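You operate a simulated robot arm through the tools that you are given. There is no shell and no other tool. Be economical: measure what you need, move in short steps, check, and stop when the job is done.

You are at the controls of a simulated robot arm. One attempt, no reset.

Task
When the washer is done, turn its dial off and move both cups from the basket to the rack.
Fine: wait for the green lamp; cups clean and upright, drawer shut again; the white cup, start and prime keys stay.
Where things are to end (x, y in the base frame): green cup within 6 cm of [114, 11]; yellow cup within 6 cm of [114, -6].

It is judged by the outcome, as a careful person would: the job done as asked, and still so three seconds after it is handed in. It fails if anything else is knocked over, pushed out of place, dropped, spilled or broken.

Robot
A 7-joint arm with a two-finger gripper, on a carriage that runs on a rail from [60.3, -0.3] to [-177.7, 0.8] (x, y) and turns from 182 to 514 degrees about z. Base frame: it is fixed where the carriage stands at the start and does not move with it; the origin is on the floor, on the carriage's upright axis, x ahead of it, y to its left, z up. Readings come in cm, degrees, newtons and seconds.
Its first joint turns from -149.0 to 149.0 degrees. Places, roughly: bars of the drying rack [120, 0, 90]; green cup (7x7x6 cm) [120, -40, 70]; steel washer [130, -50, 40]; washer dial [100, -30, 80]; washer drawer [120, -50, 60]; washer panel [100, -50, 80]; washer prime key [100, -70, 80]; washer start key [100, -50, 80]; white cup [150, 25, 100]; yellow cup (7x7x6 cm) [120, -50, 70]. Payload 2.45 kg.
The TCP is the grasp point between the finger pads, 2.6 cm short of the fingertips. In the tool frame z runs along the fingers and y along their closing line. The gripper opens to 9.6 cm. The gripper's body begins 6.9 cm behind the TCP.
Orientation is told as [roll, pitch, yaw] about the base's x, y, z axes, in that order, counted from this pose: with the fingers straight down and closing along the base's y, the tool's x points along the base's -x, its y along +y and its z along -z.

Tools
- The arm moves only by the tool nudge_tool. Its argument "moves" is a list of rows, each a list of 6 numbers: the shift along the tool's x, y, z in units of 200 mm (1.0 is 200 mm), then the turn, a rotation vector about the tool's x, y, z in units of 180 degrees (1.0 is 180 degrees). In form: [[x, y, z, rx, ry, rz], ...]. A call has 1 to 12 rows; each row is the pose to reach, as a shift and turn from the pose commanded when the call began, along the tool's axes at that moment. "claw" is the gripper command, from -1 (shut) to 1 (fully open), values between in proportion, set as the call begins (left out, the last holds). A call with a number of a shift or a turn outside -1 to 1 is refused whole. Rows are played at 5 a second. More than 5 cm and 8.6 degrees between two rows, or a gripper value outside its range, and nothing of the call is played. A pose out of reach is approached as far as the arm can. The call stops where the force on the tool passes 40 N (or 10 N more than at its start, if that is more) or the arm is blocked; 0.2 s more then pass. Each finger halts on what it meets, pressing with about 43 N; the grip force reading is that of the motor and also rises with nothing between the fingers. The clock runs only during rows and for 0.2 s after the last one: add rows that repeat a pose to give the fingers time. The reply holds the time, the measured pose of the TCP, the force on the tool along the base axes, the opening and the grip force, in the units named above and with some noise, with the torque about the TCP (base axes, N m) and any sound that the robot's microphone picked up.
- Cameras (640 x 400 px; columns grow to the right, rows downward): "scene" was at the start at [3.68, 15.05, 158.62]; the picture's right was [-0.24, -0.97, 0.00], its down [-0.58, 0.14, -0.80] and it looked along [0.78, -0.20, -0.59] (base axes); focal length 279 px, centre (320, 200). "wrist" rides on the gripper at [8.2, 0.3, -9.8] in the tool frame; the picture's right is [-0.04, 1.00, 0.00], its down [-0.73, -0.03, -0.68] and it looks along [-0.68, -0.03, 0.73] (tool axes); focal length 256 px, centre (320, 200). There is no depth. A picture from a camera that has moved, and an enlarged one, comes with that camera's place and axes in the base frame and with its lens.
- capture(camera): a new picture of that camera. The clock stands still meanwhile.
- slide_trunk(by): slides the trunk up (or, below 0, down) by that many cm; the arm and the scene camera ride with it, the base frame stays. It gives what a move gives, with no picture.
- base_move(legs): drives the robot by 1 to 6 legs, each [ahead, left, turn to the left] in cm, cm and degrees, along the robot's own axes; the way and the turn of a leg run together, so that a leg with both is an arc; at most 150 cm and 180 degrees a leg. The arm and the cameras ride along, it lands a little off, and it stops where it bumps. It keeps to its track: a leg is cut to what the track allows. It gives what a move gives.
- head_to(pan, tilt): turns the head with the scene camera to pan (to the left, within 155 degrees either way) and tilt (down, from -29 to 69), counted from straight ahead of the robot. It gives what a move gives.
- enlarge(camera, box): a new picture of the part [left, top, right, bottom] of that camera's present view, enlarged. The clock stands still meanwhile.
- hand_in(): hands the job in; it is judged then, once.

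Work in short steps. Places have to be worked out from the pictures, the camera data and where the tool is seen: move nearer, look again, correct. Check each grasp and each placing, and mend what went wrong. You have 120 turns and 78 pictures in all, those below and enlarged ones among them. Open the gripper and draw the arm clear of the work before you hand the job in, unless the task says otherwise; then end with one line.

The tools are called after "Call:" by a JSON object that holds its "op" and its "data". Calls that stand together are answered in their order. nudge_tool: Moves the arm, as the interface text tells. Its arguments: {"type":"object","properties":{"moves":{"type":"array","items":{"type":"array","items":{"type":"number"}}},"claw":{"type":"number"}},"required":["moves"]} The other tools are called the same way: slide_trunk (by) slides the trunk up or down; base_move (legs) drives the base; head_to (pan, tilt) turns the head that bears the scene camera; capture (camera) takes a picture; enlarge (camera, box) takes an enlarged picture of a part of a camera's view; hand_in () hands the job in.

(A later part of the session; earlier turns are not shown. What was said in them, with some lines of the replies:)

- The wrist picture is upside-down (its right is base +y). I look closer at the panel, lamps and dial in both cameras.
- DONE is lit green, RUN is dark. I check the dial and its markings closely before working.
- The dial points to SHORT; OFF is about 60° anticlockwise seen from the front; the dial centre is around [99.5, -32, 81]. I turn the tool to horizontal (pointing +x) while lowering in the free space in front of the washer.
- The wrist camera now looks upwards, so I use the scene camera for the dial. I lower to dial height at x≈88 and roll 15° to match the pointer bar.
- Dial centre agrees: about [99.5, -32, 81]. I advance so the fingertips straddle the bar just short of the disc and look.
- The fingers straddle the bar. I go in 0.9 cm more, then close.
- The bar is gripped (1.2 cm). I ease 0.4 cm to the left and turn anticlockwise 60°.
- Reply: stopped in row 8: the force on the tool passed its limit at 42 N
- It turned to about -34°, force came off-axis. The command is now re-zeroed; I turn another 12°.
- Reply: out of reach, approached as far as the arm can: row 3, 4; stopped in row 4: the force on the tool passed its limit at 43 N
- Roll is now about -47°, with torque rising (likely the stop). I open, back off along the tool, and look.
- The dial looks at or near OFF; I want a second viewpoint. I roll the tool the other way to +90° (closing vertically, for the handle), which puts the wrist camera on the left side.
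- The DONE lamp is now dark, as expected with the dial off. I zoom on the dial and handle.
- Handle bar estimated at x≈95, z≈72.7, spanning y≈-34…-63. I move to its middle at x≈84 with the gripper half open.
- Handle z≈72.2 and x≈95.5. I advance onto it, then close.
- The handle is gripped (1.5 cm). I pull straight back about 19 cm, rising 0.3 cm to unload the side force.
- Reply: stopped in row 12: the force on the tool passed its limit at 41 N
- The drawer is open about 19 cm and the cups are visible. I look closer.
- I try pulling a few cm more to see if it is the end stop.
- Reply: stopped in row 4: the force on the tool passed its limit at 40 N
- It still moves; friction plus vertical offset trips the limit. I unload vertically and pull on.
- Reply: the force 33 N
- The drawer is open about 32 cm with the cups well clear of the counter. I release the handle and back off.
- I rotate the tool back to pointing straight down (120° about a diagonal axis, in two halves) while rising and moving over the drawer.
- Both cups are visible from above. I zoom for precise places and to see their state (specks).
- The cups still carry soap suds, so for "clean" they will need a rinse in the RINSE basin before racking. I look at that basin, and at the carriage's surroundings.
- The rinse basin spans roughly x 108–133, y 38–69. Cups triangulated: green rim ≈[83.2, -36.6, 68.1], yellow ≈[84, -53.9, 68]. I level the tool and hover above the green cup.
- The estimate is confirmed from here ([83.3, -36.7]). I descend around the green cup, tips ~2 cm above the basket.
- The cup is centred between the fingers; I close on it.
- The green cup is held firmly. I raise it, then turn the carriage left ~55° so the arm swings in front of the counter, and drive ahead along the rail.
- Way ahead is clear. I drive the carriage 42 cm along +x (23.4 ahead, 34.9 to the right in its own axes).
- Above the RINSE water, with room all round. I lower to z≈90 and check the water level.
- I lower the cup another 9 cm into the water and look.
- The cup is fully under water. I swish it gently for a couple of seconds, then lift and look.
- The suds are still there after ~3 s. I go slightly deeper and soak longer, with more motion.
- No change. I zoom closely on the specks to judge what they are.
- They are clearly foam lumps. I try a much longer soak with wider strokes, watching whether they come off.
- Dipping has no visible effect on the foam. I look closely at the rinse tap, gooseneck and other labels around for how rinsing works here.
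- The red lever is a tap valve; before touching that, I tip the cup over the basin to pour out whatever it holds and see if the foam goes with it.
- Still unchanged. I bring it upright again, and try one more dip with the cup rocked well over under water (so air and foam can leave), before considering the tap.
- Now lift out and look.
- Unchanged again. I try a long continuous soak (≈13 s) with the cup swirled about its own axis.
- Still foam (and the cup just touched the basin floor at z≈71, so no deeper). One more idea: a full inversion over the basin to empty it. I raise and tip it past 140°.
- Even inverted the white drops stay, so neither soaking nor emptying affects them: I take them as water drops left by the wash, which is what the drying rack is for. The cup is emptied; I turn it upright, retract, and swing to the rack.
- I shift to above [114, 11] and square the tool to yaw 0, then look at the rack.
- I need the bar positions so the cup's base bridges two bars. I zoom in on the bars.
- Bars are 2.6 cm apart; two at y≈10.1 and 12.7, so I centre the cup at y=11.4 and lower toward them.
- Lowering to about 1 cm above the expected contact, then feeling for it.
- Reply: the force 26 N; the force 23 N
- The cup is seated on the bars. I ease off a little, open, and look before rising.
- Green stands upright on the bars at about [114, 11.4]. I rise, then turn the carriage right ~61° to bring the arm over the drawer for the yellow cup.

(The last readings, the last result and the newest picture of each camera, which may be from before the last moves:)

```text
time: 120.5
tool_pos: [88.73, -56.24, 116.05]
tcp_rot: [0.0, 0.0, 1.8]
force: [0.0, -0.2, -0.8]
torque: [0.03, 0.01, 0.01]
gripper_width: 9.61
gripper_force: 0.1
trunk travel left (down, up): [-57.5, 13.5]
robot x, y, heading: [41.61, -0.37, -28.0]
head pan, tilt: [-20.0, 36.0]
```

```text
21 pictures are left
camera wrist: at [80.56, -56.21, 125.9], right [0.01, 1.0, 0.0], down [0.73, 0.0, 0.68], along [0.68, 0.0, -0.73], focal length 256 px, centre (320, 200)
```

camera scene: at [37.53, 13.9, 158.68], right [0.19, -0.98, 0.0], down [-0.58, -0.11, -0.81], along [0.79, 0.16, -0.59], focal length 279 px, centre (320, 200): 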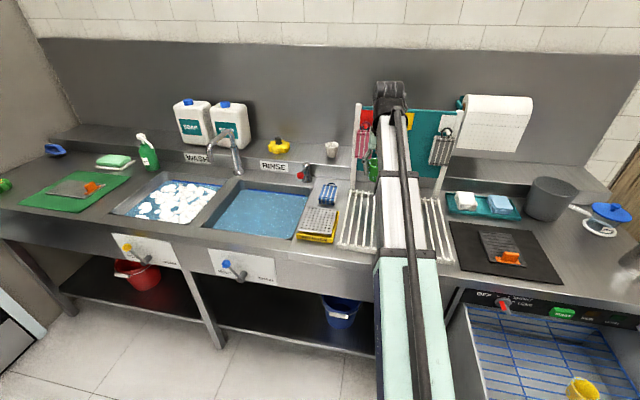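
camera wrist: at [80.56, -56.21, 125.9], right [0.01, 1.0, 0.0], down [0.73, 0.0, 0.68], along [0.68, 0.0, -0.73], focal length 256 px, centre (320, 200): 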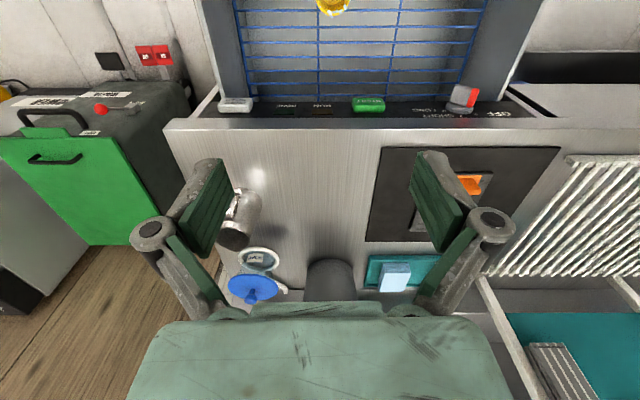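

I shift back over the yellow cup and lower to z≈84, then look.

Call:
{"op": "nudge_tool", "data": {"moves": [[0.1, 0.06, 0.1, 0, 0, 0.01], [0.237, 0.117, 0.25, 0, 0, 0.01], [0.237, 0.117, 0.45, 0, 0, 0.01], [0.237, 0.117, 0.65, 0, 0, 0.01], [0.237, 0.117, 0.8, 0, 0, 0.01], [0.237, 0.117, 0.95, 0, 0, 0.01]]}}

Call:
{"op": "nudge_tool", "data": {"moves": [[0, 0, 0.15, 0, 0, 0], [0, 0, 0.3, 0, 0, 0], [0, 0, 0.45, 0, 0, 0], [0, 0, 0.63, 0, 0, 0]]}}

Call:
{"op": "capture", "data": {"camera": "wrist"}}

```text
time: 121.9
tool_pos: [83.98, -53.98, 97.05]
tcp_rot: [0.0, 0.1, 0.0]
force: [0.3, -0.1, -0.3]
torque: [0.03, -0.01, 0.01]
gripper_width: 9.58
gripper_force: 0.0
trunk travel left (down, up): [-57.5, 13.5]
robot x, y, heading: [41.83, -0.34, -28.1]
head pan, tilt: [-20.0, 36.0]
```

```text
time: 122.9
tool_pos: [84.02, -54.23, 84.36]
tcp_rot: [0.0, 0.0, 0.0]
force: [-0.1, 0.3, -0.5]
torque: [0.0, -0.01, -0.03]
gripper_width: 9.6
gripper_force: 0.1
trunk travel left (down, up): [-57.5, 13.5]
robot x, y, heading: [41.73, -0.19, -28.2]
head pan, tilt: [-20.0, 36.0]
```

```text
20 pictures are left
camera wrist: at [75.81, -53.81, 94.26], right [0.04, 1.0, 0.0], down [0.73, -0.03, 0.68], along [0.68, -0.03, -0.73], focal length 256 px, centre (320, 200)
```

wrist: 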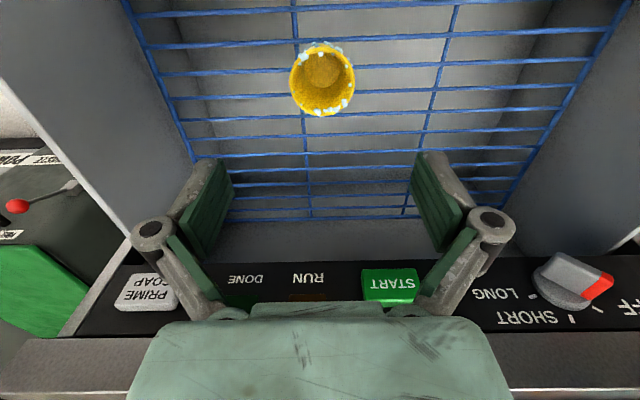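

Cup centre ≈[84.4, -54.0]. I descend, close and lift.

Call:
{"op": "nudge_tool", "data": {"moves": [[-0.018, 0.008, 0.15, 0, 0, 0], [-0.018, 0.008, 0.3, 0, 0, 0], [-0.018, 0.008, 0.45, 0, 0, 0], [-0.018, 0.008, 0.6, 0, 0, 0], [-0.018, 0.008, 0.72, 0, 0, 0], [-0.018, 0.008, 0.8, 0, 0, 0], [-0.018, 0.008, 0.85, 0, 0, 0], [-0.018, 0.008, 0.88, 0, 0, 0]]}}

Call:
{"op": "nudge_tool", "data": {"moves": [[0, 0, 0, 0, 0, 0], [0, 0, 0, 0, 0, 0], [0, 0, 0, 0, 0, 0]], "claw": -0.1}}

Call:
{"op": "nudge_tool", "data": {"moves": [[0, 0, -0.05, 0, 0, 0], [0, 0, -0.15, 0, 0, 0], [0, 0, -0.3, 0, 0, 0], [0, 0, -0.5, 0, 0, 0], [0, 0, -0.7, 0, 0, 0], [0, 0, -0.85, 0, 0, 0], [0, 0, -1.0, 0, 0, 0]]}}

Call:
{"op": "capture", "data": {"camera": "wrist"}}

```text
time: 124.7
tool_pos: [84.36, -53.9, 66.9]
tcp_rot: [0.0, 0.1, -0.1]
force: [0.3, 0.0, -0.1]
torque: [-0.01, 0.02, -0.01]
gripper_width: 9.62
gripper_force: 0.1
trunk travel left (down, up): [-57.5, 13.5]
robot x, y, heading: [42.1, -0.34, -28.2]
head pan, tilt: [-20.0, 36.0]
```

```text
time: 125.5
tool_pos: [84.32, -53.79, 66.83]
tcp_rot: [-0.1, 0.0, 0.0]
force: [1.5, -0.9, 8.6]
torque: [0.0, -0.04, -0.03]
gripper_width: 6.15
gripper_force: 43.2
trunk travel left (down, up): [-57.5, 13.5]
robot x, y, heading: [41.59, 0.07, -28.0]
head pan, tilt: [-20.0, 36.0]
```

```text
time: 127.1
tool_pos: [84.25, -53.76, 87.03]
tcp_rot: [0.0, 0.0, 0.0]
force: [1.1, 0.4, -0.4]
torque: [0.0, 0.01, -0.02]
gripper_width: 6.07
gripper_force: 42.9
trunk travel left (down, up): [-57.5, 13.5]
robot x, y, heading: [41.84, -0.39, -28.1]
head pan, tilt: [-20.0, 36.0]
```

```text
19 pictures are left
camera wrist: at [76.12, -53.49, 96.77], right [0.04, 1.0, 0.0], down [0.73, -0.03, 0.68], along [0.68, -0.03, -0.73], focal length 256 px, centre (320, 200)
```

wrist: 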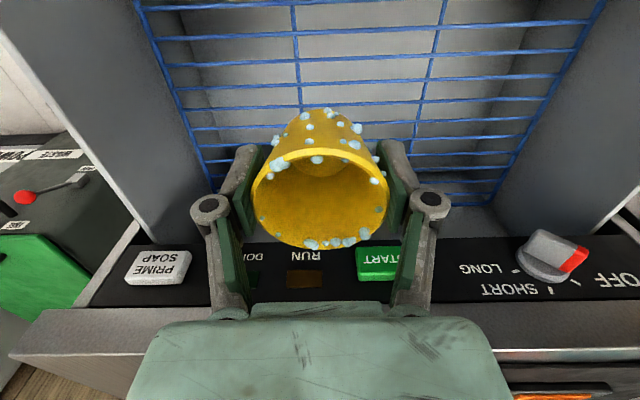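

Yellow is held. I raise it and, before going on, check the green cup on the rack with the scene camera.

Call:
{"op": "nudge_tool", "data": {"moves": [[0, 0, -0.2, 0, 0, 0], [0, 0, -0.4, 0, 0, 0], [0, 0, -0.6, 0, 0, 0], [0, 0, -0.8, 0, 0, 0], [0, 0, -1.0, 0, 0, 0], [0, 0, -1.0, 0, 0, 0]]}}

Call:
{"op": "head_to", "data": {"pan": 26, "tilt": 40}}

Call:
{"op": "enlarge", "data": {"camera": "scene", "box": [240, 130, 400, 250]}}

```text
time: 128.5
tool_pos: [84.15, -53.79, 106.94]
tcp_rot: [0.0, 0.1, 0.0]
force: [-0.5, -0.1, -0.5]
torque: [-0.04, 0.0, 0.04]
gripper_width: 6.07
gripper_force: 42.7
trunk travel left (down, up): [-57.5, 13.5]
robot x, y, heading: [41.61, -0.46, -28.3]
head pan, tilt: [-20.0, 36.0]
```

```text
time: 129.7
tool_pos: [84.15, -53.73, 106.94]
tcp_rot: [0.0, 0.0, 0.1]
force: [0.0, 0.8, -0.6]
torque: [0.0, 0.01, 0.02]
gripper_width: 6.06
gripper_force: 42.7
trunk travel left (down, up): [-57.5, 13.5]
robot x, y, heading: [42.13, -0.19, -28.3]
head pan, tilt: [26.0, 40.0]
```

```text
3.33 times, centred on (320, 190) of scene
camera zoom: at [54.12, 16.78, 158.08], right [-0.04, -1.0, 0.0], down [-0.64, 0.02, -0.77], along [0.77, -0.03, -0.64], focal length 931 px, centre (320, 233)
```

zoom: 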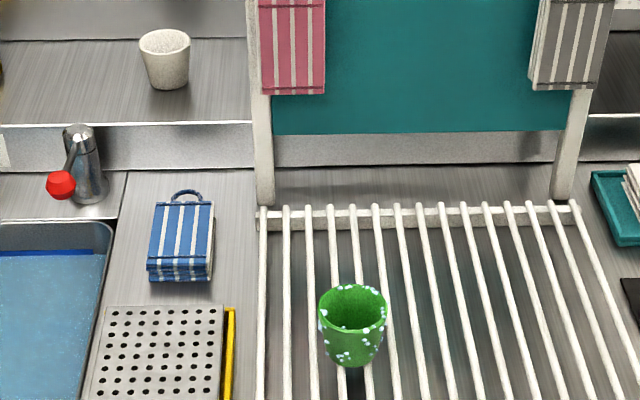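

Green stands well. For equal treatment I give the yellow one the same rinse: raise to clear the green cup, turn the carriage left 85°, and reach over the basin.

Call:
{"op": "nudge_tool", "data": {"moves": [[0, 0, -0.15, 0, 0, 0], [0, 0, -0.3, 0, 0, 0], [0, 0, -0.45, 0, 0, 0], [0, 0, -0.6, 0, 0, 0]]}}

Call:
{"op": "base_move", "data": {"legs": [[0, 0, 85]]}}

```text
time: 130.7
tool_pos: [84.78, -54.27, 116.97]
tcp_rot: [-0.8, -0.5, 0.0]
force: [0.1, 0.3, -0.4]
torque: [0.0, -0.03, -0.03]
gripper_width: 6.09
gripper_force: 43.4
out of reach, approached as far as the arm can: row 4
trunk travel left (down, up): [-57.5, 13.5]
robot x, y, heading: [41.96, -0.22, -28.2]
head pan, tilt: [26.0, 40.0]
```

```text
time: 134.7
tool_pos: [99.08, 38.92, 116.96]
tcp_rot: [-0.8, -0.7, 85.9]
force: [-1.0, 0.5, -0.5]
torque: [0.03, 0.02, 0.02]
gripper_width: 6.08
gripper_force: 43.0
trunk travel left (down, up): [-57.5, 13.5]
robot x, y, heading: [42.03, -0.2, 57.7]
head pan, tilt: [26.0, 40.0]
```

I move over the basin and lower in; then swish, and lift and tip out as before.

Call:
{"op": "nudge_tool", "data": {"moves": [[-0.1, -0.16, 0, 0, 0, 0.03], [-0.2, -0.32, 0, 0, 0, 0.06], [-0.32, -0.48, 0, 0, 0, 0.09], [-0.44, -0.64, 0, 0, 0, 0.12], [-0.55, -0.8, 0, 0, 0, 0.15], [-0.66, -0.98, 0, 0, 0, 0.164], [-0.66, -0.98, 0.2, 0, 0, 0.164], [-0.66, -0.98, 0.4, 0, 0, 0.164], [-0.66, -0.98, 0.6, 0, 0, 0.164], [-0.66, -0.98, 0.8, 0, 0, 0.164], [-0.66, -0.98, 0.95, 0, 0, 0.164]]}}

Call:
{"op": "capture", "data": {"camera": "wrist"}}

```text
time: 137.1
tool_pos: [119.93, 50.87, 98.38]
tcp_rot: [-0.4, -0.9, 56.3]
force: [0.1, -0.2, -0.2]
torque: [-0.01, -0.02, 0.03]
gripper_width: 6.07
gripper_force: 42.9
trunk travel left (down, up): [-57.5, 13.5]
robot x, y, heading: [42.09, -0.14, 57.8]
head pan, tilt: [26.0, 40.0]
```

```text
17 pictures are left
camera wrist: at [114.94, 44.14, 108.02], right [-0.81, 0.59, -0.01], down [0.42, 0.59, 0.69], along [0.41, 0.56, -0.72], focal length 256 px, centre (320, 200)
```

wrist: 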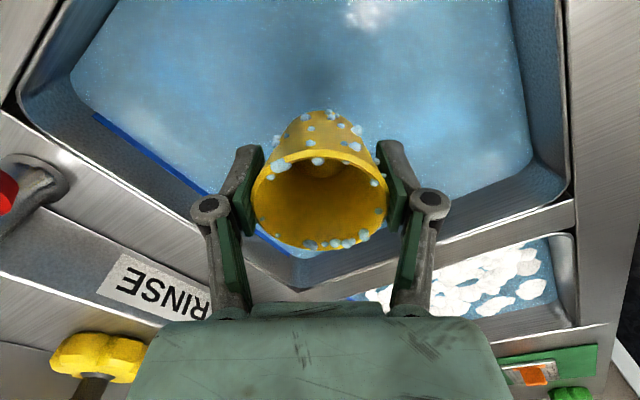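

The drops look blue-tinted next to the white wash foam, i.e. water. I still give the quick dip for parity, then empty it.

Call:
{"op": "nudge_tool", "data": {"moves": [[0, 0, 0.2, 0, 0, 0], [0, 0, 0.4, 0, 0, 0], [0, 0, 0.6, 0, 0, 0], [0, 0, 0.8, 0, 0, 0], [0, 0, 0.94, 0, 0, 0], [0, -0.15, 0.94, 0, 0, 0], [0, -0.3, 0.94, 0, 0, 0], [0, -0.1, 0.94, 0, 0, 0], [0, 0.1, 0.94, 0, 0, 0], [0, -0.1, 0.94, 0, 0, 0], [0, -0.3, 0.94, 0, 0, 0], [0, -0.1, 0.94, 0, 0, 0]]}}

Call:
{"op": "nudge_tool", "data": {"moves": [[0, 0.1, 0, 0, 0, 0], [0, 0.1, 0, 0, 0, 0], [0, -0.1, 0, 0, 0, 0], [0, 0.1, 0, 0, 0, 0], [0, 0.1, 0, 0, 0, 0], [0, 0.1, -0.2, 0, 0, 0], [0, 0.1, -0.4, 0, 0, 0], [0, 0.1, -0.6, 0, 0, 0], [0, 0.1, -0.8, 0, 0, 0], [0, 0.1, -1.0, 0, 0, 0]]}}

Call:
{"op": "nudge_tool", "data": {"moves": [[0, 0, -0.1, 0, -0.046, 0], [0, 0, -0.2, 0, -0.092, 0], [0, 0, -0.3, 0, -0.138, 0], [0, 0, -0.4, 0, -0.184, 0], [0, 0, -0.5, 0, -0.23, 0], [0, 0, -0.6, 0, -0.276, 0], [0, 0, -0.7, 0, -0.322, 0], [0, 0, -0.8, 0, -0.368, 0], [0, 0, -0.85, 0, -0.414, 0]]}}

Call:
{"op": "nudge_tool", "data": {"moves": [[0, 0, 0, 0, -0.046, 0], [0, 0, 0, 0, -0.092, 0], [0, 0, 0, 0, -0.138, 0], [0, 0, 0, 0, -0.184, 0], [0, 0, 0, 0, -0.23, 0], [0, 0, 0, 0, -0.276, 0], [0, 0, 0, 0, -0.322, 0], [0, 0, 0, 0, -0.322, 0], [0, 0, 0, 0, -0.322, 0]]}}

Call:
{"op": "capture", "data": {"camera": "wrist"}}

```text
time: 139.7
tool_pos: [121.84, 49.95, 79.51]
tcp_rot: [-0.4, -1.0, 56.4]
force: [1.0, -0.3, 0.1]
torque: [0.02, 0.03, 0.01]
gripper_width: 6.04
gripper_force: 43.2
trunk travel left (down, up): [-57.5, 13.5]
robot x, y, heading: [41.74, -0.2, 57.7]
head pan, tilt: [26.0, 40.0]
```

```text
time: 141.9
tool_pos: [119.86, 51.03, 99.86]
tcp_rot: [-0.4, -0.9, 56.4]
force: [0.9, 0.3, -1.6]
torque: [0.06, 0.05, -0.01]
gripper_width: 6.08
gripper_force: 43.2
trunk travel left (down, up): [-57.5, 13.5]
robot x, y, heading: [41.76, -0.18, 57.8]
head pan, tilt: [26.0, 40.0]
```

```text
time: 143.9
tool_pos: [119.67, 50.6, 116.74]
tcp_rot: [-1.8, -75.5, 58.1]
force: [-0.2, -1.1, -0.6]
torque: [0.02, 0.0, 0.02]
gripper_width: 6.09
gripper_force: 42.7
trunk travel left (down, up): [-57.5, 13.5]
robot x, y, heading: [41.91, -0.39, 57.6]
head pan, tilt: [26.0, 40.0]
```

```text
time: 145.9
tool_pos: [119.59, 50.7, 116.52]
tcp_rot: [-179.4, -46.6, -124.1]
force: [0.7, -0.9, -0.2]
torque: [-0.01, -0.02, 0.0]
gripper_width: 6.07
gripper_force: 43.0
trunk travel left (down, up): [-57.5, 13.5]
robot x, y, heading: [41.82, -0.23, 57.7]
head pan, tilt: [26.0, 40.0]
```

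```text
16 pictures are left
camera wrist: at [118.54, 49.43, 103.91], right [-0.85, 0.53, 0.02], down [-0.53, -0.85, 0.07], along [0.05, 0.04, 1.0], focal length 256 px, centre (320, 200)
```

wrist: 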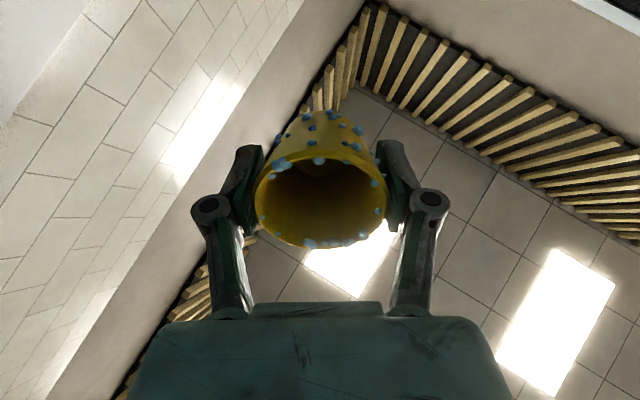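

The drops are plainly blue water drops. I turn the cup upright, retract and swing to the rack spot for yellow.

Call:
{"op": "nudge_tool", "data": {"moves": [[0, 0, 0, 0, 0.046, 0], [0, 0, 0, 0, 0.092, 0], [0, 0, 0, 0, 0.138, 0], [0, 0, 0, 0, 0.184, 0], [0, 0, 0, 0, 0.23, 0], [0, 0, 0, 0, 0.276, 0], [0, 0, 0, 0, 0.322, 0], [0, 0, 0, 0, 0.368, 0]]}}

Call:
{"op": "nudge_tool", "data": {"moves": [[0, 0, 0, 0, 0.046, 0], [0, 0, 0, 0, 0.092, 0], [0, 0, 0, 0, 0.138, 0], [0, 0, 0, 0, 0.184, 0], [0, 0, 0, 0, 0.23, 0], [0, 0, 0, 0, 0.276, 0], [0, 0, 0, 0, 0.322, 0], [0, 0, 0, 0, 0.363, 0]]}}

Call:
{"op": "nudge_tool", "data": {"moves": [[0.2, 0, 0, 0, 0, 0], [0.4, 0, 0, 0, 0, 0], [0.6, 0, 0, 0, 0, 0], [0.8, 0, 0, 0, 0, 0], [1.0, 0, 0, 0, 0, 0]]}}

Call:
{"op": "base_move", "data": {"legs": [[0, 0, -33]]}}

```text
time: 147.7
tool_pos: [119.57, 50.57, 116.55]
tcp_rot: [-1.1, -67.0, 57.5]
force: [0.3, 0.1, -0.7]
torque: [0.02, 0.01, -0.02]
gripper_width: 6.06
gripper_force: 43.4
trunk travel left (down, up): [-57.5, 13.5]
robot x, y, heading: [41.91, -0.34, 58.0]
head pan, tilt: [26.0, 40.0]
```

```text
time: 149.5
tool_pos: [119.6, 50.63, 116.41]
tcp_rot: [-0.5, -1.8, 56.4]
force: [-1.1, 0.0, -0.1]
torque: [0.01, 0.0, -0.04]
gripper_width: 6.07
gripper_force: 43.1
trunk travel left (down, up): [-57.5, 13.5]
robot x, y, heading: [41.61, -0.16, 57.7]
head pan, tilt: [26.0, 40.0]
```

```text
time: 150.7
tool_pos: [108.53, 34.02, 116.0]
tcp_rot: [-0.4, -1.9, 56.4]
force: [0.0, -0.2, -1.6]
torque: [-0.02, 0.01, 0.03]
gripper_width: 6.06
gripper_force: 42.9
trunk travel left (down, up): [-57.5, 13.5]
robot x, y, heading: [41.83, 0.08, 58.1]
head pan, tilt: [26.0, 40.0]
```

```text
time: 152.7
tool_pos: [116.34, -8.04, 116.18]
tcp_rot: [-0.4, -1.8, 23.3]
force: [-0.2, 0.6, -0.4]
torque: [0.01, -0.02, 0.0]
gripper_width: 6.06
gripper_force: 42.7
trunk travel left (down, up): [-57.5, 13.5]
robot x, y, heading: [41.74, -0.39, 24.9]
head pan, tilt: [26.0, 40.0]
```

I square the tool over [114, -6.6] and look at the bars.

Call:
{"op": "nudge_tool", "data": {"moves": [[0.026, 0.037, 0, -0.001, 0.003, 0.043], [0.052, 0.074, 0, -0.002, 0.006, 0.086], [0.078, 0.11, 0, -0.0022, 0.01, 0.1294], [0.078, 0.11, 0, -0.0022, 0.01, 0.1294]]}}

Call:
{"op": "enlarge", "data": {"camera": "wrist", "box": [160, 0, 520, 160]}}

```text
time: 153.7
tool_pos: [114.06, -6.7, 115.96]
tcp_rot: [0.3, 0.0, -0.1]
force: [0.2, 0.1, 0.0]
torque: [0.02, 0.02, -0.02]
gripper_width: 6.04
gripper_force: 42.8
trunk travel left (down, up): [-57.5, 13.5]
robot x, y, heading: [41.72, -0.15, 24.6]
head pan, tilt: [26.0, 40.0]
```

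```text
1.78 times, centred on (340, 80) of wrist
camera zoom: at [105.81, -6.47, 125.78], right [0.04, 1.0, 0.01], down [0.73, -0.03, 0.68], along [0.68, -0.02, -0.73], focal length 455 px, centre (284, 413)
```

zoom: 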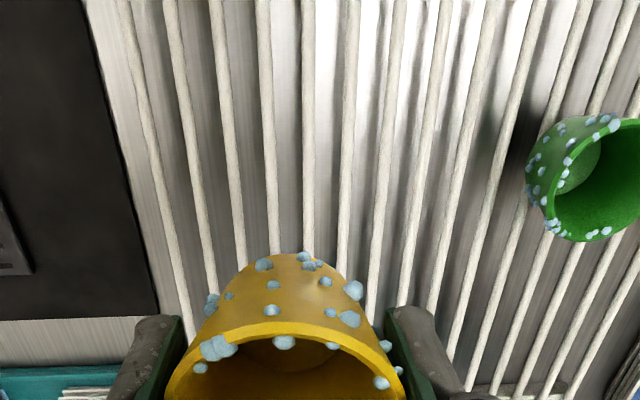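

Bars at y≈-4.95 and -7.45, so I centre at -6.2 and lower in steps.

Call:
{"op": "nudge_tool", "data": {"moves": [[0, 0.025, 0.15, 0, 0, 0], [0, 0.025, 0.35, 0, 0, 0], [0, 0.025, 0.55, 0, 0, 0], [0, 0.025, 0.75, 0, 0, 0], [0, 0.025, 0.87, 0, 0, 0], [0, 0.025, 0.9, 0, 0, 0]]}}

Call:
{"op": "nudge_tool", "data": {"moves": [[0, 0, 0.015, 0, 0, 0], [0, 0, 0.025, 0, 0, 0]]}}

```text
time: 155.1
tool_pos: [113.93, -5.97, 97.92]
tcp_rot: [0.2, 0.1, 0.0]
force: [0.6, -0.5, 0.7]
torque: [0.05, -0.01, 0.03]
gripper_width: 6.06
gripper_force: 43.2
trunk travel left (down, up): [-57.5, 13.5]
robot x, y, heading: [41.83, -0.34, 24.7]
head pan, tilt: [26.0, 40.0]
```

```text
time: 155.7
tool_pos: [114.1, -5.93, 97.53]
tcp_rot: [0.3, 0.0, -0.1]
force: [-0.4, 0.1, -0.6]
torque: [0.0, 0.0, -0.02]
gripper_width: 6.04
gripper_force: 42.8
trunk travel left (down, up): [-57.5, 13.5]
robot x, y, heading: [41.69, -0.19, 24.6]
head pan, tilt: [26.0, 40.0]
```

No contact yet; I continue in small steps.

Call:
{"op": "nudge_tool", "data": {"moves": [[0, -0.01, 0.012, 0, 0, 0], [0, -0.01, 0.025, 0, 0, 0]]}}

Call:
{"op": "nudge_tool", "data": {"moves": [[0, 0, 0.01, 0, 0, 0], [0, 0, 0.02, 0, 0, 0]]}}

```text
time: 156.3
tool_pos: [114.01, -6.07, 97.16]
tcp_rot: [0.4, -0.2, 0.0]
force: [5.0, 4.0, 19.2]
torque: [-0.18, -0.18, 0.07]
gripper_width: 6.31
gripper_force: 42.8
trunk travel left (down, up): [-57.5, 13.5]
robot x, y, heading: [41.7, -0.03, 24.9]
head pan, tilt: [26.0, 40.0]
```

```text
time: 156.9
tool_pos: [113.94, -6.13, 96.68]
tcp_rot: [0.4, -0.2, 0.1]
force: [2.1, 4.1, 24.1]
torque: [0.0, 0.09, 0.07]
gripper_width: 6.18
gripper_force: 42.7
trunk travel left (down, up): [-57.5, 13.5]
robot x, y, heading: [41.84, -0.09, 24.8]
head pan, tilt: [26.0, 40.0]
```

Contact: the cup is seated. I ease up slightly, open and look.

Call:
{"op": "nudge_tool", "data": {"moves": [[0, 0, -0.015, 0, 0, 0], [0, 0, -0.015, 0, 0, 0]]}}

Call:
{"op": "nudge_tool", "data": {"moves": [[0, 0, 0, 0, 0, 0], [0, 0, 0, 0, 0, 0], [0, 0, 0, 0, 0, 0], [0, 0, 0, 0, 0, 0]], "claw": 1}}

Call:
{"op": "capture", "data": {"camera": "wrist"}}

```text
time: 157.5
tool_pos: [114.04, -6.16, 96.74]
tcp_rot: [0.2, 0.1, 0.0]
force: [0.5, -0.6, -0.8]
torque: [-0.01, 0.01, -0.03]
gripper_width: 6.19
gripper_force: 43.3
trunk travel left (down, up): [-57.5, 13.5]
robot x, y, heading: [42.01, -0.45, 24.7]
head pan, tilt: [26.0, 40.0]
```

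```text
time: 158.5
tool_pos: [113.96, -6.08, 96.93]
tcp_rot: [0.3, -0.1, 0.0]
force: [-0.6, 0.6, -0.5]
torque: [0.0, 0.02, -0.03]
gripper_width: 9.62
gripper_force: 0.0
trunk travel left (down, up): [-57.5, 13.5]
robot x, y, heading: [41.5, -0.59, 24.5]
head pan, tilt: [26.0, 40.0]
```

```text
14 pictures are left
camera wrist: at [105.84, -5.91, 106.68], right [0.04, 1.0, 0.01], down [0.73, -0.03, 0.68], along [0.68, -0.02, -0.73], focal length 256 px, centre (320, 200)
```

wrist: 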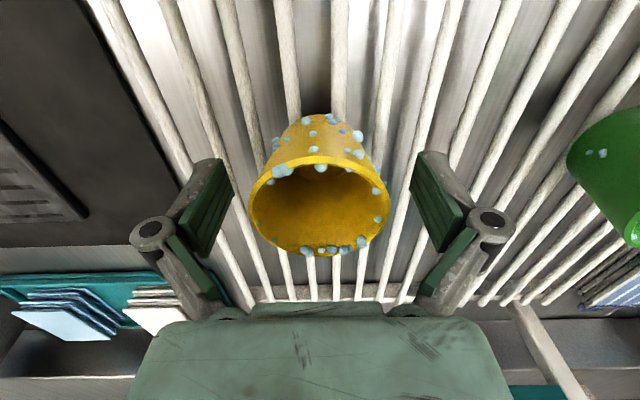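

Yellow stands upright at about [114, -6.1]. I rise clear, then drive the carriage back to x≈0 and turn to heading ≈0 to close the drawer.

Call:
{"op": "nudge_tool", "data": {"moves": [[0, 0, -0.1, 0, 0, 0], [0, 0, -0.25, 0, 0, 0], [0, 0, -0.45, 0, 0, 0], [0, 0, -0.65, 0, 0, 0], [0, 0, -0.85, 0, 0, 0], [0, 0, -1.0, 0, 0, 0]]}}

Call:
{"op": "base_move", "data": {"legs": [[-38.2, 17.4, 0]]}}

Call:
{"op": "base_move", "data": {"legs": [[0, 0, -25]]}}

Call:
{"op": "head_to", "data": {"pan": -10, "tilt": 38}}

Call:
{"op": "capture", "data": {"camera": "scene"}}

```text
time: 159.9
tool_pos: [114.16, -6.26, 116.83]
tcp_rot: [0.3, 0.0, 0.0]
force: [-0.2, 0.1, 0.0]
torque: [0.04, 0.03, -0.01]
gripper_width: 9.6
gripper_force: 0.0
trunk travel left (down, up): [-57.5, 13.5]
robot x, y, heading: [42.37, -0.1, 24.6]
head pan, tilt: [26.0, 40.0]
```

```text
time: 162.5
tool_pos: [72.03, -5.57, 116.85]
tcp_rot: [0.3, 0.0, 0.4]
force: [-0.7, 0.1, 0.2]
torque: [0.01, 0.02, 0.04]
gripper_width: 9.58
gripper_force: 0.0
trunk travel left (down, up): [-57.5, 13.5]
robot x, y, heading: [-0.25, -0.15, 24.7]
head pan, tilt: [26.0, 40.0]
```

```text
time: 164.2
tool_pos: [62.64, -36.12, 116.88]
tcp_rot: [0.2, -0.1, -25.1]
force: [-0.4, -0.5, 0.0]
torque: [-0.01, -0.01, 0.0]
gripper_width: 9.6
gripper_force: 0.0
trunk travel left (down, up): [-57.5, 13.5]
robot x, y, heading: [-0.53, 0.32, -0.4]
head pan, tilt: [26.0, 40.0]
```

```text
time: 165.2
tool_pos: [62.57, -35.94, 116.79]
tcp_rot: [0.3, 0.0, -25.0]
force: [0.0, -0.5, 0.7]
torque: [0.01, 0.02, -0.04]
gripper_width: 9.62
gripper_force: 0.0
trunk travel left (down, up): [-57.5, 13.5]
robot x, y, heading: [-0.45, 0.14, 0.1]
head pan, tilt: [-10.0, 38.0]
```

```text
13 pictures are left
camera scene: at [3.49, 15.66, 158.38], right [-0.18, -0.98, 0.0], down [-0.61, 0.11, -0.79], along [0.78, -0.14, -0.62], focal length 279 px, centre (320, 200)
```

scene: 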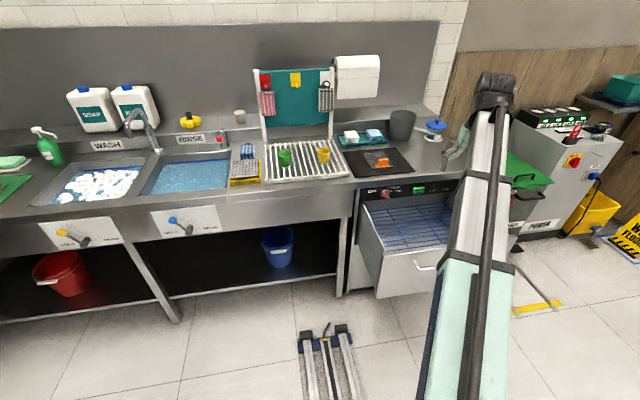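

Both cups are on the rack. I square up and move to [54.6, -48], then pitch the tool to horizontal while lowering in front of the drawer, fingers closed.

Call:
{"op": "nudge_tool", "data": {"moves": [[0.03, -0.18, 0, 0, 0, -0.035], [0.06, -0.36, 0, 0, 0, -0.07], [0.09, -0.54, 0, 0, 0, -0.105], [0.11, -0.71, 0, 0, 0, -0.139], [0.11, -0.71, 0, 0, 0, -0.139]], "claw": -1}}

Call:
{"op": "nudge_tool", "data": {"moves": [[0, 0, 0.08, 0, -0.0417, 0], [0, 0, 0.16, 0, -0.0833, 0], [0, 0, 0.24, 0, -0.125, 0], [0, 0, 0.32, 0, -0.1667, 0], [0, 0, 0.4, 0, -0.2083, 0], [0, 0, 0.48, 0, -0.25, 0], [0, 0, 0.56, 0, -0.2917, 0], [0, 0, 0.64, 0, -0.3333, 0], [0, 0, 0.72, 0, -0.375, 0], [0, 0, 0.8, 0, -0.4167, 0], [0, 0, 0.9, 0, -0.4583, 0], [0, 0, 1.0, 0, -0.5, 0]]}}

```text
time: 166.4
tool_pos: [54.65, -48.13, 116.7]
tcp_rot: [0.3, -0.1, 0.2]
force: [-0.4, -0.4, 0.6]
torque: [0.0, -0.01, 0.04]
gripper_width: 0.0
gripper_force: 28.4
trunk travel left (down, up): [-57.5, 13.5]
robot x, y, heading: [-0.09, -0.34, -0.3]
head pan, tilt: [-10.0, 38.0]
```

```text
time: 169.0
tool_pos: [54.78, -48.12, 96.84]
tcp_rot: [132.2, -89.5, -132.3]
force: [0.1, 0.4, 1.1]
torque: [0.02, -0.04, 0.01]
gripper_width: 0.02
gripper_force: 28.1
trunk travel left (down, up): [-57.5, 13.5]
robot x, y, heading: [-0.71, 0.07, -0.2]
head pan, tilt: [-10.0, 38.0]
```

Horizontal now. I lower straight down to z≈66 in front of the drawer (tips at x≈57, handle front at ≈62).

Call:
{"op": "nudge_tool", "data": {"moves": [[0.2, 0, 0, 0, 0, 0], [0.4, 0, 0, 0, 0, 0], [0.6, 0, 0, 0, 0, 0], [0.8, 0, 0, 0, 0, 0], [0.95, 0, 0, 0, 0, 0]]}}

Call:
{"op": "nudge_tool", "data": {"moves": [[0.15, 0, 0, 0, 0, 0], [0.3, 0, 0, 0, 0, 0], [0.45, 0, 0, 0, 0, 0], [0.6, 0, 0, 0, 0, 0]]}}

Call:
{"op": "enlarge", "data": {"camera": "scene", "box": [340, 170, 500, 310]}}

```text
time: 170.2
tool_pos: [54.68, -47.77, 77.81]
tcp_rot: [122.3, -89.8, -122.3]
force: [0.0, -0.2, 0.1]
torque: [0.01, -0.02, 0.05]
gripper_width: 0.0
gripper_force: 28.2
trunk travel left (down, up): [-57.5, 13.5]
robot x, y, heading: [-0.29, -0.29, -0.6]
head pan, tilt: [-10.0, 38.0]
```

```text
time: 171.2
tool_pos: [54.66, -47.69, 65.69]
tcp_rot: [113.6, -89.8, -113.4]
force: [0.3, 0.1, 1.2]
torque: [0.0, 0.04, 0.0]
gripper_width: 0.0
gripper_force: 28.5
trunk travel left (down, up): [-57.5, 13.5]
robot x, y, heading: [-0.44, -0.05, -0.3]
head pan, tilt: [-10.0, 38.0]
```

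```text
2.86 times, centred on (420, 240) of scene
camera zoom: at [3.49, 15.65, 158.38], right [-0.18, -0.98, 0.0], down [-0.61, 0.11, -0.79], along [0.78, -0.14, -0.62], focal length 798 px, centre (34, 86)
```

zoom: 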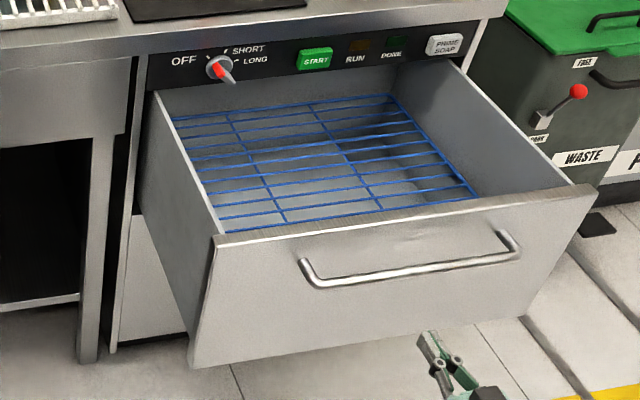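

Clear. The drawer is empty; I push forward on the panel below the handle.

Call:
{"op": "nudge_tool", "data": {"moves": [[0, 0, 0.15, 0, 0, 0], [0, 0, 0.3, 0, 0, 0], [0, 0, 0.42, 0, 0, 0], [0, 0, 0.48, 0, 0, 0], [0, 0, 0.54, 0, 0, 0], [0, 0, 0.6, 0, 0, 0], [0, 0, 0.66, 0, 0, 0], [0, 0, 0.72, 0, 0, 0], [0, 0, 0.79, 0, 0, 0], [0, 0, 0.86, 0, 0, 0], [0, 0, 0.93, 0, 0, 0], [0, 0, 1.0, 0, 0, 0]]}}

Call:
{"op": "nudge_tool", "data": {"moves": [[0, 0, 0.07, 0, 0, 0], [0, 0, 0.14, 0, 0, 0], [0, 0, 0.21, 0, 0, 0], [0, 0, 0.28, 0, 0, 0], [0, 0, 0.35, 0, 0, 0], [0, 0, 0.42, 0, 0, 0], [0, 0, 0.49, 0, 0, 0], [0, 0, 0.56, 0, 0, 0], [0, 0, 0.63, 0, 0, 0], [0, 0, 0.7, 0, 0, 0]]}}

```text
time: 173.8
tool_pos: [74.86, -47.6, 65.78]
tcp_rot: [117.7, -89.6, -117.7]
force: [0.0, -0.3, 0.0]
torque: [0.0, 0.01, 0.02]
gripper_width: 0.0
gripper_force: 28.7
trunk travel left (down, up): [-57.5, 13.5]
robot x, y, heading: [-0.25, -0.18, -0.1]
head pan, tilt: [-10.0, 38.0]
```

```text
time: 176.0
tool_pos: [88.85, -47.76, 65.89]
tcp_rot: [121.1, -89.6, -120.9]
force: [-0.4, 0.1, 0.8]
torque: [0.02, 0.05, 0.01]
gripper_width: 0.04
gripper_force: 28.8
trunk travel left (down, up): [-57.5, 13.5]
robot x, y, heading: [-0.86, 0.07, -0.3]
head pan, tilt: [-10.0, 38.0]
```

Moving freely. I push the last stretch slowly until it meets the stop.

Call:
{"op": "nudge_tool", "data": {"moves": [[0, 0, 0.07, 0, 0, 0], [0, 0, 0.14, 0, 0, 0], [0, 0, 0.21, 0, 0, 0], [0, 0, 0.28, 0, 0, 0], [0, 0, 0.35, 0, 0, 0], [0, 0, 0.4, 0, 0, 0], [0, 0, 0.43, 0, 0, 0], [0, 0, 0.46, 0, 0, 0]]}}

Call:
{"op": "enlarge", "data": {"camera": "scene", "box": [340, 170, 500, 310]}}

```text
time: 177.7
tool_pos: [96.88, -47.73, 65.81]
tcp_rot: [105.4, -89.8, -105.4]
force: [-5.9, 1.5, 2.3]
torque: [0.01, -0.03, -0.01]
gripper_width: 0.61
gripper_force: 28.8
trunk travel left (down, up): [-57.5, 13.5]
robot x, y, heading: [-0.56, -0.16, -0.3]
head pan, tilt: [-10.0, 38.0]
stopped in row 8: the force on the tool passed its limit at 47 N (the readings are from after the stop); the commanded pose is now the measured one
```

```text
2.86 times, centred on (420, 240) of scene
camera zoom: at [3.37, 15.67, 158.39], right [-0.18, -0.98, 0.0], down [-0.61, 0.11, -0.79], along [0.78, -0.14, -0.62], focal length 798 px, centre (34, 86)
```

zoom: 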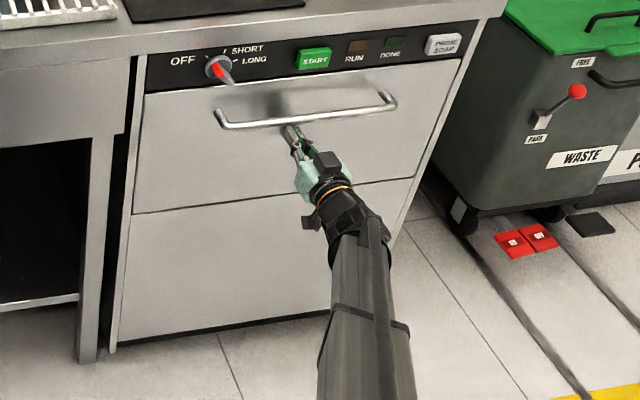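

The drawer is shut against its stop. I back off along -x, then check dial, drawer and rack.

Call:
{"op": "nudge_tool", "data": {"moves": [[0, 0, -0.1, 0, 0, 0], [0, 0, -0.25, 0, 0, 0], [0, 0, -0.45, 0, 0, 0], [0, 0, -0.65, 0, 0, 0], [0, 0, -0.85, 0, 0, 0], [0, 0, -1.0, 0, 0, 0]], "claw": 1}}

Call:
{"op": "nudge_tool", "data": {"moves": [[0, 0, -0.2, 0, 0, 0], [0, 0, -0.4, 0, 0, 0], [-0.2, 0, -0.5, 0, 0, 0], [-0.4, 0, -0.5, 0, 0, 0], [-0.4, 0, -0.5, 0, 0, 0]]}}

Call:
{"op": "enlarge", "data": {"camera": "scene", "box": [240, 110, 480, 260]}}

Call:
{"op": "enlarge", "data": {"camera": "scene", "box": [352, 170, 432, 220]}}

```text
time: 179.1
tool_pos: [76.92, -47.77, 65.55]
tcp_rot: [92.0, -89.7, -91.9]
force: [0.3, 1.3, 0.9]
torque: [-0.01, 0.02, -0.01]
gripper_width: 9.61
gripper_force: 0.0
trunk travel left (down, up): [-57.5, 13.5]
robot x, y, heading: [-0.57, -0.12, -0.5]
head pan, tilt: [-10.0, 38.0]
```

```text
time: 180.3
tool_pos: [67.29, -47.64, 73.74]
tcp_rot: [86.9, -89.7, -86.8]
force: [0.2, 0.3, 1.5]
torque: [-0.03, 0.03, -0.01]
gripper_width: 9.62
gripper_force: 0.0
trunk travel left (down, up): [-57.5, 13.5]
robot x, y, heading: [-0.52, 0.31, -0.3]
head pan, tilt: [-10.0, 38.0]
```

```text
2.67 times, centred on (360, 185) of scene
camera zoom: at [3.44, 15.66, 158.38], right [-0.18, -0.98, 0.0], down [-0.61, 0.11, -0.79], along [0.78, -0.14, -0.62], focal length 745 px, centre (213, 240)
```

zoom: 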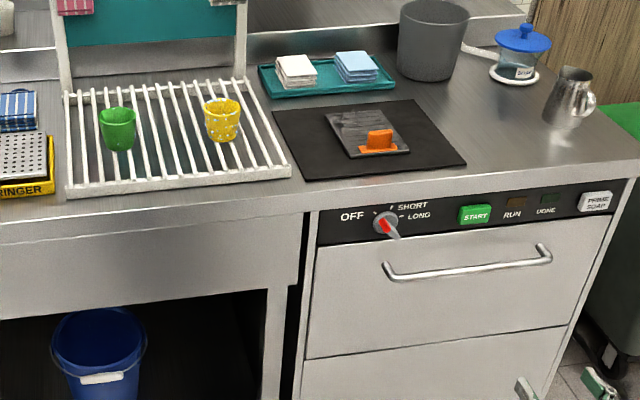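

```text
8.00 times, centred on (392, 195) of scene
camera zoom: at [3.44, 15.66, 158.38], right [-0.18, -0.98, 0.0], down [-0.61, 0.11, -0.79], along [0.78, -0.14, -0.62], focal length 2235 px, centre (-256, 240)
```

zoom: 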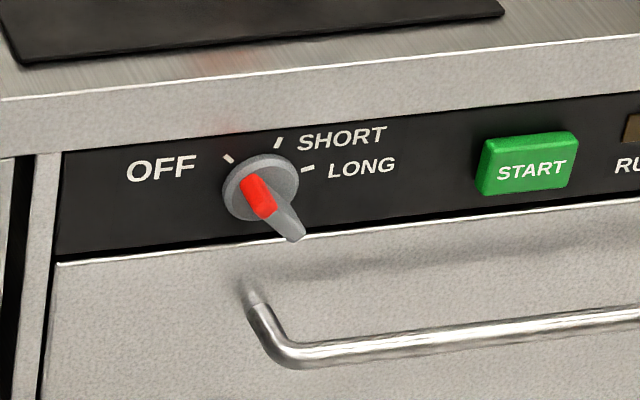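

Interesting: the green cup now seems speck-free while the yellow still has specks. I zoom in to confirm.

Call:
{"op": "enlarge", "data": {"camera": "scene", "box": [264, 140, 344, 190]}}

```text
8.00 times, centred on (304, 165) of scene
camera zoom: at [3.44, 15.66, 158.38], right [-0.18, -0.98, 0.0], down [-0.61, 0.11, -0.79], along [0.78, -0.14, -0.62], focal length 2235 px, centre (448, 480)
```

zoom: 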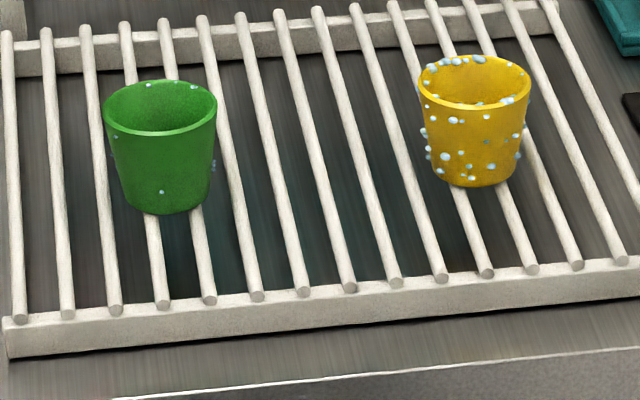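

The drops are drying off: green has only a few left after about a minute on the rack, so they are water. I let time pass so the yellow one can dry too, with the arm clear.

Call:
{"op": "nudge_tool", "data": {"moves": [[-0.2, 0, -0.05, 0, 0, 0], [-0.4, 0, -0.1, 0, 0, 0], [-0.6, 0, -0.1, 0, 0, 0], [-0.8, 0, -0.1, 0, 0, 0], [-0.8, 0, -0.1, 0, 0, 0], [-0.8, 0, -0.1, 0, 0, 0], [-0.8, 0, -0.1, 0, 0, 0], [-0.8, 0, -0.1, 0, 0, 0], [-0.8, 0, -0.1, 0, 0, 0], [-0.8, 0, -0.1, 0, 0, 0], [-0.8, 0, -0.1, 0, 0, 0], [-0.8, 0, -0.1, 0, 0, 0]]}}

Call:
{"op": "nudge_tool", "data": {"moves": [[0, 0, 0, 0, 0, 0], [0, 0, 0, 0, 0, 0], [0, 0, 0, 0, 0, 0], [0, 0, 0, 0, 0, 0], [0, 0, 0, 0, 0, 0], [0, 0, 0, 0, 0, 0], [0, 0, 0, 0, 0, 0], [0, 0, 0, 0, 0, 0], [0, 0, 0, 0, 0, 0], [0, 0, 0, 0, 0, 0], [0, 0, 0, 0, 0, 0], [0, 0, 0, 0, 0, 0]]}}

Call:
{"op": "nudge_tool", "data": {"moves": [[0, 0, 0, 0, 0, 0], [0, 0, 0, 0, 0, 0], [0, 0, 0, 0, 0, 0], [0, 0, 0, 0, 0, 0], [0, 0, 0, 0, 0, 0], [0, 0, 0, 0, 0, 0], [0, 0, 0, 0, 0, 0], [0, 0, 0, 0, 0, 0], [0, 0, 0, 0, 0, 0], [0, 0, 0, 0, 0, 0], [0, 0, 0, 0, 0, 0], [0, 0, 0, 0, 0, 0]]}}

Call:
{"op": "nudge_tool", "data": {"moves": [[0, 0, 0, 0, 0, 0], [0, 0, 0, 0, 0, 0], [0, 0, 0, 0, 0, 0], [0, 0, 0, 0, 0, 0], [0, 0, 0, 0, 0, 0], [0, 0, 0, 0, 0, 0], [0, 0, 0, 0, 0, 0], [0, 0, 0, 0, 0, 0], [0, 0, 0, 0, 0, 0], [0, 0, 0, 0, 0, 0], [0, 0, 0, 0, 0, 0], [0, 0, 0, 0, 0, 0]]}}

Call:
{"op": "nudge_tool", "data": {"moves": [[0, 0, 0, 0, 0, 0], [0, 0, 0, 0, 0, 0], [0, 0, 0, 0, 0, 0], [0, 0, 0, 0, 0, 0], [0, 0, 0, 0, 0, 0], [0, 0, 0, 0, 0, 0], [0, 0, 0, 0, 0, 0], [0, 0, 0, 0, 0, 0], [0, 0, 0, 0, 0, 0], [0, 0, 0, 0, 0, 0], [0, 0, 0, 0, 0, 0], [0, 0, 0, 0, 0, 0]]}}

Call:
{"op": "nudge_tool", "data": {"moves": [[0, 0, 0, 0, 0, 0], [0, 0, 0, 0, 0, 0], [0, 0, 0, 0, 0, 0], [0, 0, 0, 0, 0, 0], [0, 0, 0, 0, 0, 0], [0, 0, 0, 0, 0, 0], [0, 0, 0, 0, 0, 0], [0, 0, 0, 0, 0, 0], [0, 0, 0, 0, 0, 0], [0, 0, 0, 0, 0, 0], [0, 0, 0, 0, 0, 0], [0, 0, 0, 0, 0, 0]]}}

Call:
{"op": "nudge_tool", "data": {"moves": [[0, 0, 0, 0, 0, 0], [0, 0, 0, 0, 0, 0], [0, 0, 0, 0, 0, 0], [0, 0, 0, 0, 0, 0], [0, 0, 0, 0, 0, 0], [0, 0, 0, 0, 0, 0], [0, 0, 0, 0, 0, 0], [0, 0, 0, 0, 0, 0], [0, 0, 0, 0, 0, 0], [0, 0, 0, 0, 0, 0], [0, 0, 0, 0, 0, 0], [0, 0, 0, 0, 0, 0]]}}

Call:
{"op": "nudge_tool", "data": {"moves": [[0, 0, 0, 0, 0, 0], [0, 0, 0, 0, 0, 0], [0, 0, 0, 0, 0, 0], [0, 0, 0, 0, 0, 0], [0, 0, 0, 0, 0, 0], [0, 0, 0, 0, 0, 0], [0, 0, 0, 0, 0, 0], [0, 0, 0, 0, 0, 0], [0, 0, 0, 0, 0, 0], [0, 0, 0, 0, 0, 0], [0, 0, 0, 0, 0, 0], [0, 0, 0, 0, 0, 0]]}}

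Call:
{"op": "enlarge", "data": {"camera": "scene", "box": [264, 140, 344, 190]}}

```text
time: 182.9
tool_pos: [64.99, -47.55, 89.91]
tcp_rot: [91.3, -89.7, -91.1]
force: [-0.2, 0.0, 0.4]
torque: [-0.02, -0.04, -0.01]
gripper_width: 9.58
gripper_force: 0.1
trunk travel left (down, up): [-57.5, 13.5]
robot x, y, heading: [-0.29, -0.03, -0.4]
head pan, tilt: [-10.0, 38.0]
```

```text
time: 185.5
tool_pos: [64.92, -47.52, 89.75]
tcp_rot: [91.1, -89.7, -91.2]
force: [0.3, -0.7, -0.3]
torque: [-0.02, 0.01, 0.02]
gripper_width: 9.61
gripper_force: 0.0
trunk travel left (down, up): [-57.5, 13.5]
robot x, y, heading: [-0.23, -0.14, -0.3]
head pan, tilt: [-10.0, 38.0]
```

```text
time: 188.1
tool_pos: [65.01, -47.46, 89.73]
tcp_rot: [91.1, -89.8, -91.0]
force: [-0.6, 0.5, -0.1]
torque: [0.01, -0.05, 0.0]
gripper_width: 9.58
gripper_force: 0.0
trunk travel left (down, up): [-57.5, 13.5]
robot x, y, heading: [-0.28, 0.16, -0.2]
head pan, tilt: [-10.0, 38.0]
```

```text
time: 190.7
tool_pos: [64.85, -47.49, 89.71]
tcp_rot: [91.1, -89.7, -91.0]
force: [0.1, 0.1, -0.7]
torque: [-0.01, 0.01, 0.0]
gripper_width: 9.61
gripper_force: 0.0
trunk travel left (down, up): [-57.5, 13.5]
robot x, y, heading: [-0.1, -0.21, -0.5]
head pan, tilt: [-10.0, 38.0]
```

```text
time: 193.3
tool_pos: [64.91, -47.52, 89.64]
tcp_rot: [91.1, -89.8, -90.9]
force: [-0.2, 0.6, 0.1]
torque: [0.01, -0.01, 0.01]
gripper_width: 9.59
gripper_force: 0.0
trunk travel left (down, up): [-57.5, 13.5]
robot x, y, heading: [-0.36, 0.1, -0.5]
head pan, tilt: [-10.0, 38.0]
```

```text
time: 195.9
tool_pos: [64.93, -47.56, 89.7]
tcp_rot: [91.1, -89.7, -91.0]
force: [0.0, 0.2, -0.2]
torque: [-0.01, -0.02, 0.0]
gripper_width: 9.63
gripper_force: 0.1
trunk travel left (down, up): [-57.5, 13.5]
robot x, y, heading: [-0.54, -0.18, -0.2]
head pan, tilt: [-10.0, 38.0]
```

```text
time: 198.5
tool_pos: [65.08, -47.54, 89.71]
tcp_rot: [91.1, -89.7, -91.0]
force: [0.0, 0.1, 0.4]
torque: [-0.04, 0.0, 0.0]
gripper_width: 9.58
gripper_force: 0.1
trunk travel left (down, up): [-57.5, 13.5]
robot x, y, heading: [-0.23, 0.16, -0.7]
head pan, tilt: [-10.0, 38.0]
```

```text
time: 201.1
tool_pos: [65.03, -47.48, 89.71]
tcp_rot: [91.2, -89.8, -91.0]
force: [0.0, -0.6, -1.0]
torque: [-0.02, -0.02, 0.02]
gripper_width: 9.62
gripper_force: 0.1
trunk travel left (down, up): [-57.5, 13.5]
robot x, y, heading: [-0.16, 0.31, -0.1]
head pan, tilt: [-10.0, 38.0]
```

```text
8.00 times, centred on (304, 165) of scene
camera zoom: at [3.45, 15.65, 158.38], right [-0.18, -0.98, 0.0], down [-0.61, 0.11, -0.79], along [0.78, -0.14, -0.62], focal length 2235 px, centre (448, 480)
```

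zoom: 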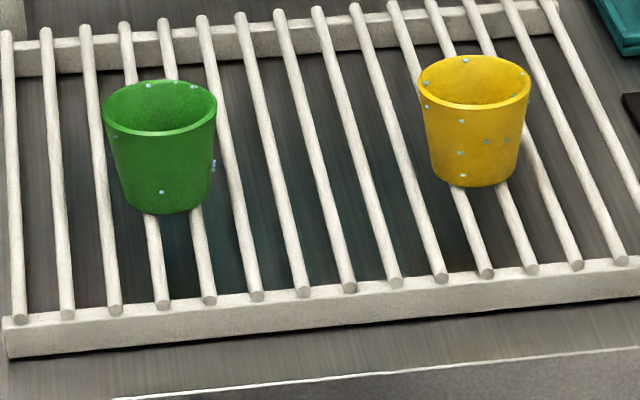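

Both cups are now practically dry and clean, upright on the rack at about [114, 11.4] and [114, -6.1]. The dial is at OFF, the drawer is shut, and the gripper is open and clear, so I hand in.

Call:
{"op": "hand_in", "data": {}}

```text
The job is handed in.
```

The washer dial is off, its drawer is shut again, and both cups stand upright on the rack within their target spots; I also dipped each cup in the rinse basin and emptied it, because they came out covered in drops that looked like suds but later dried off.
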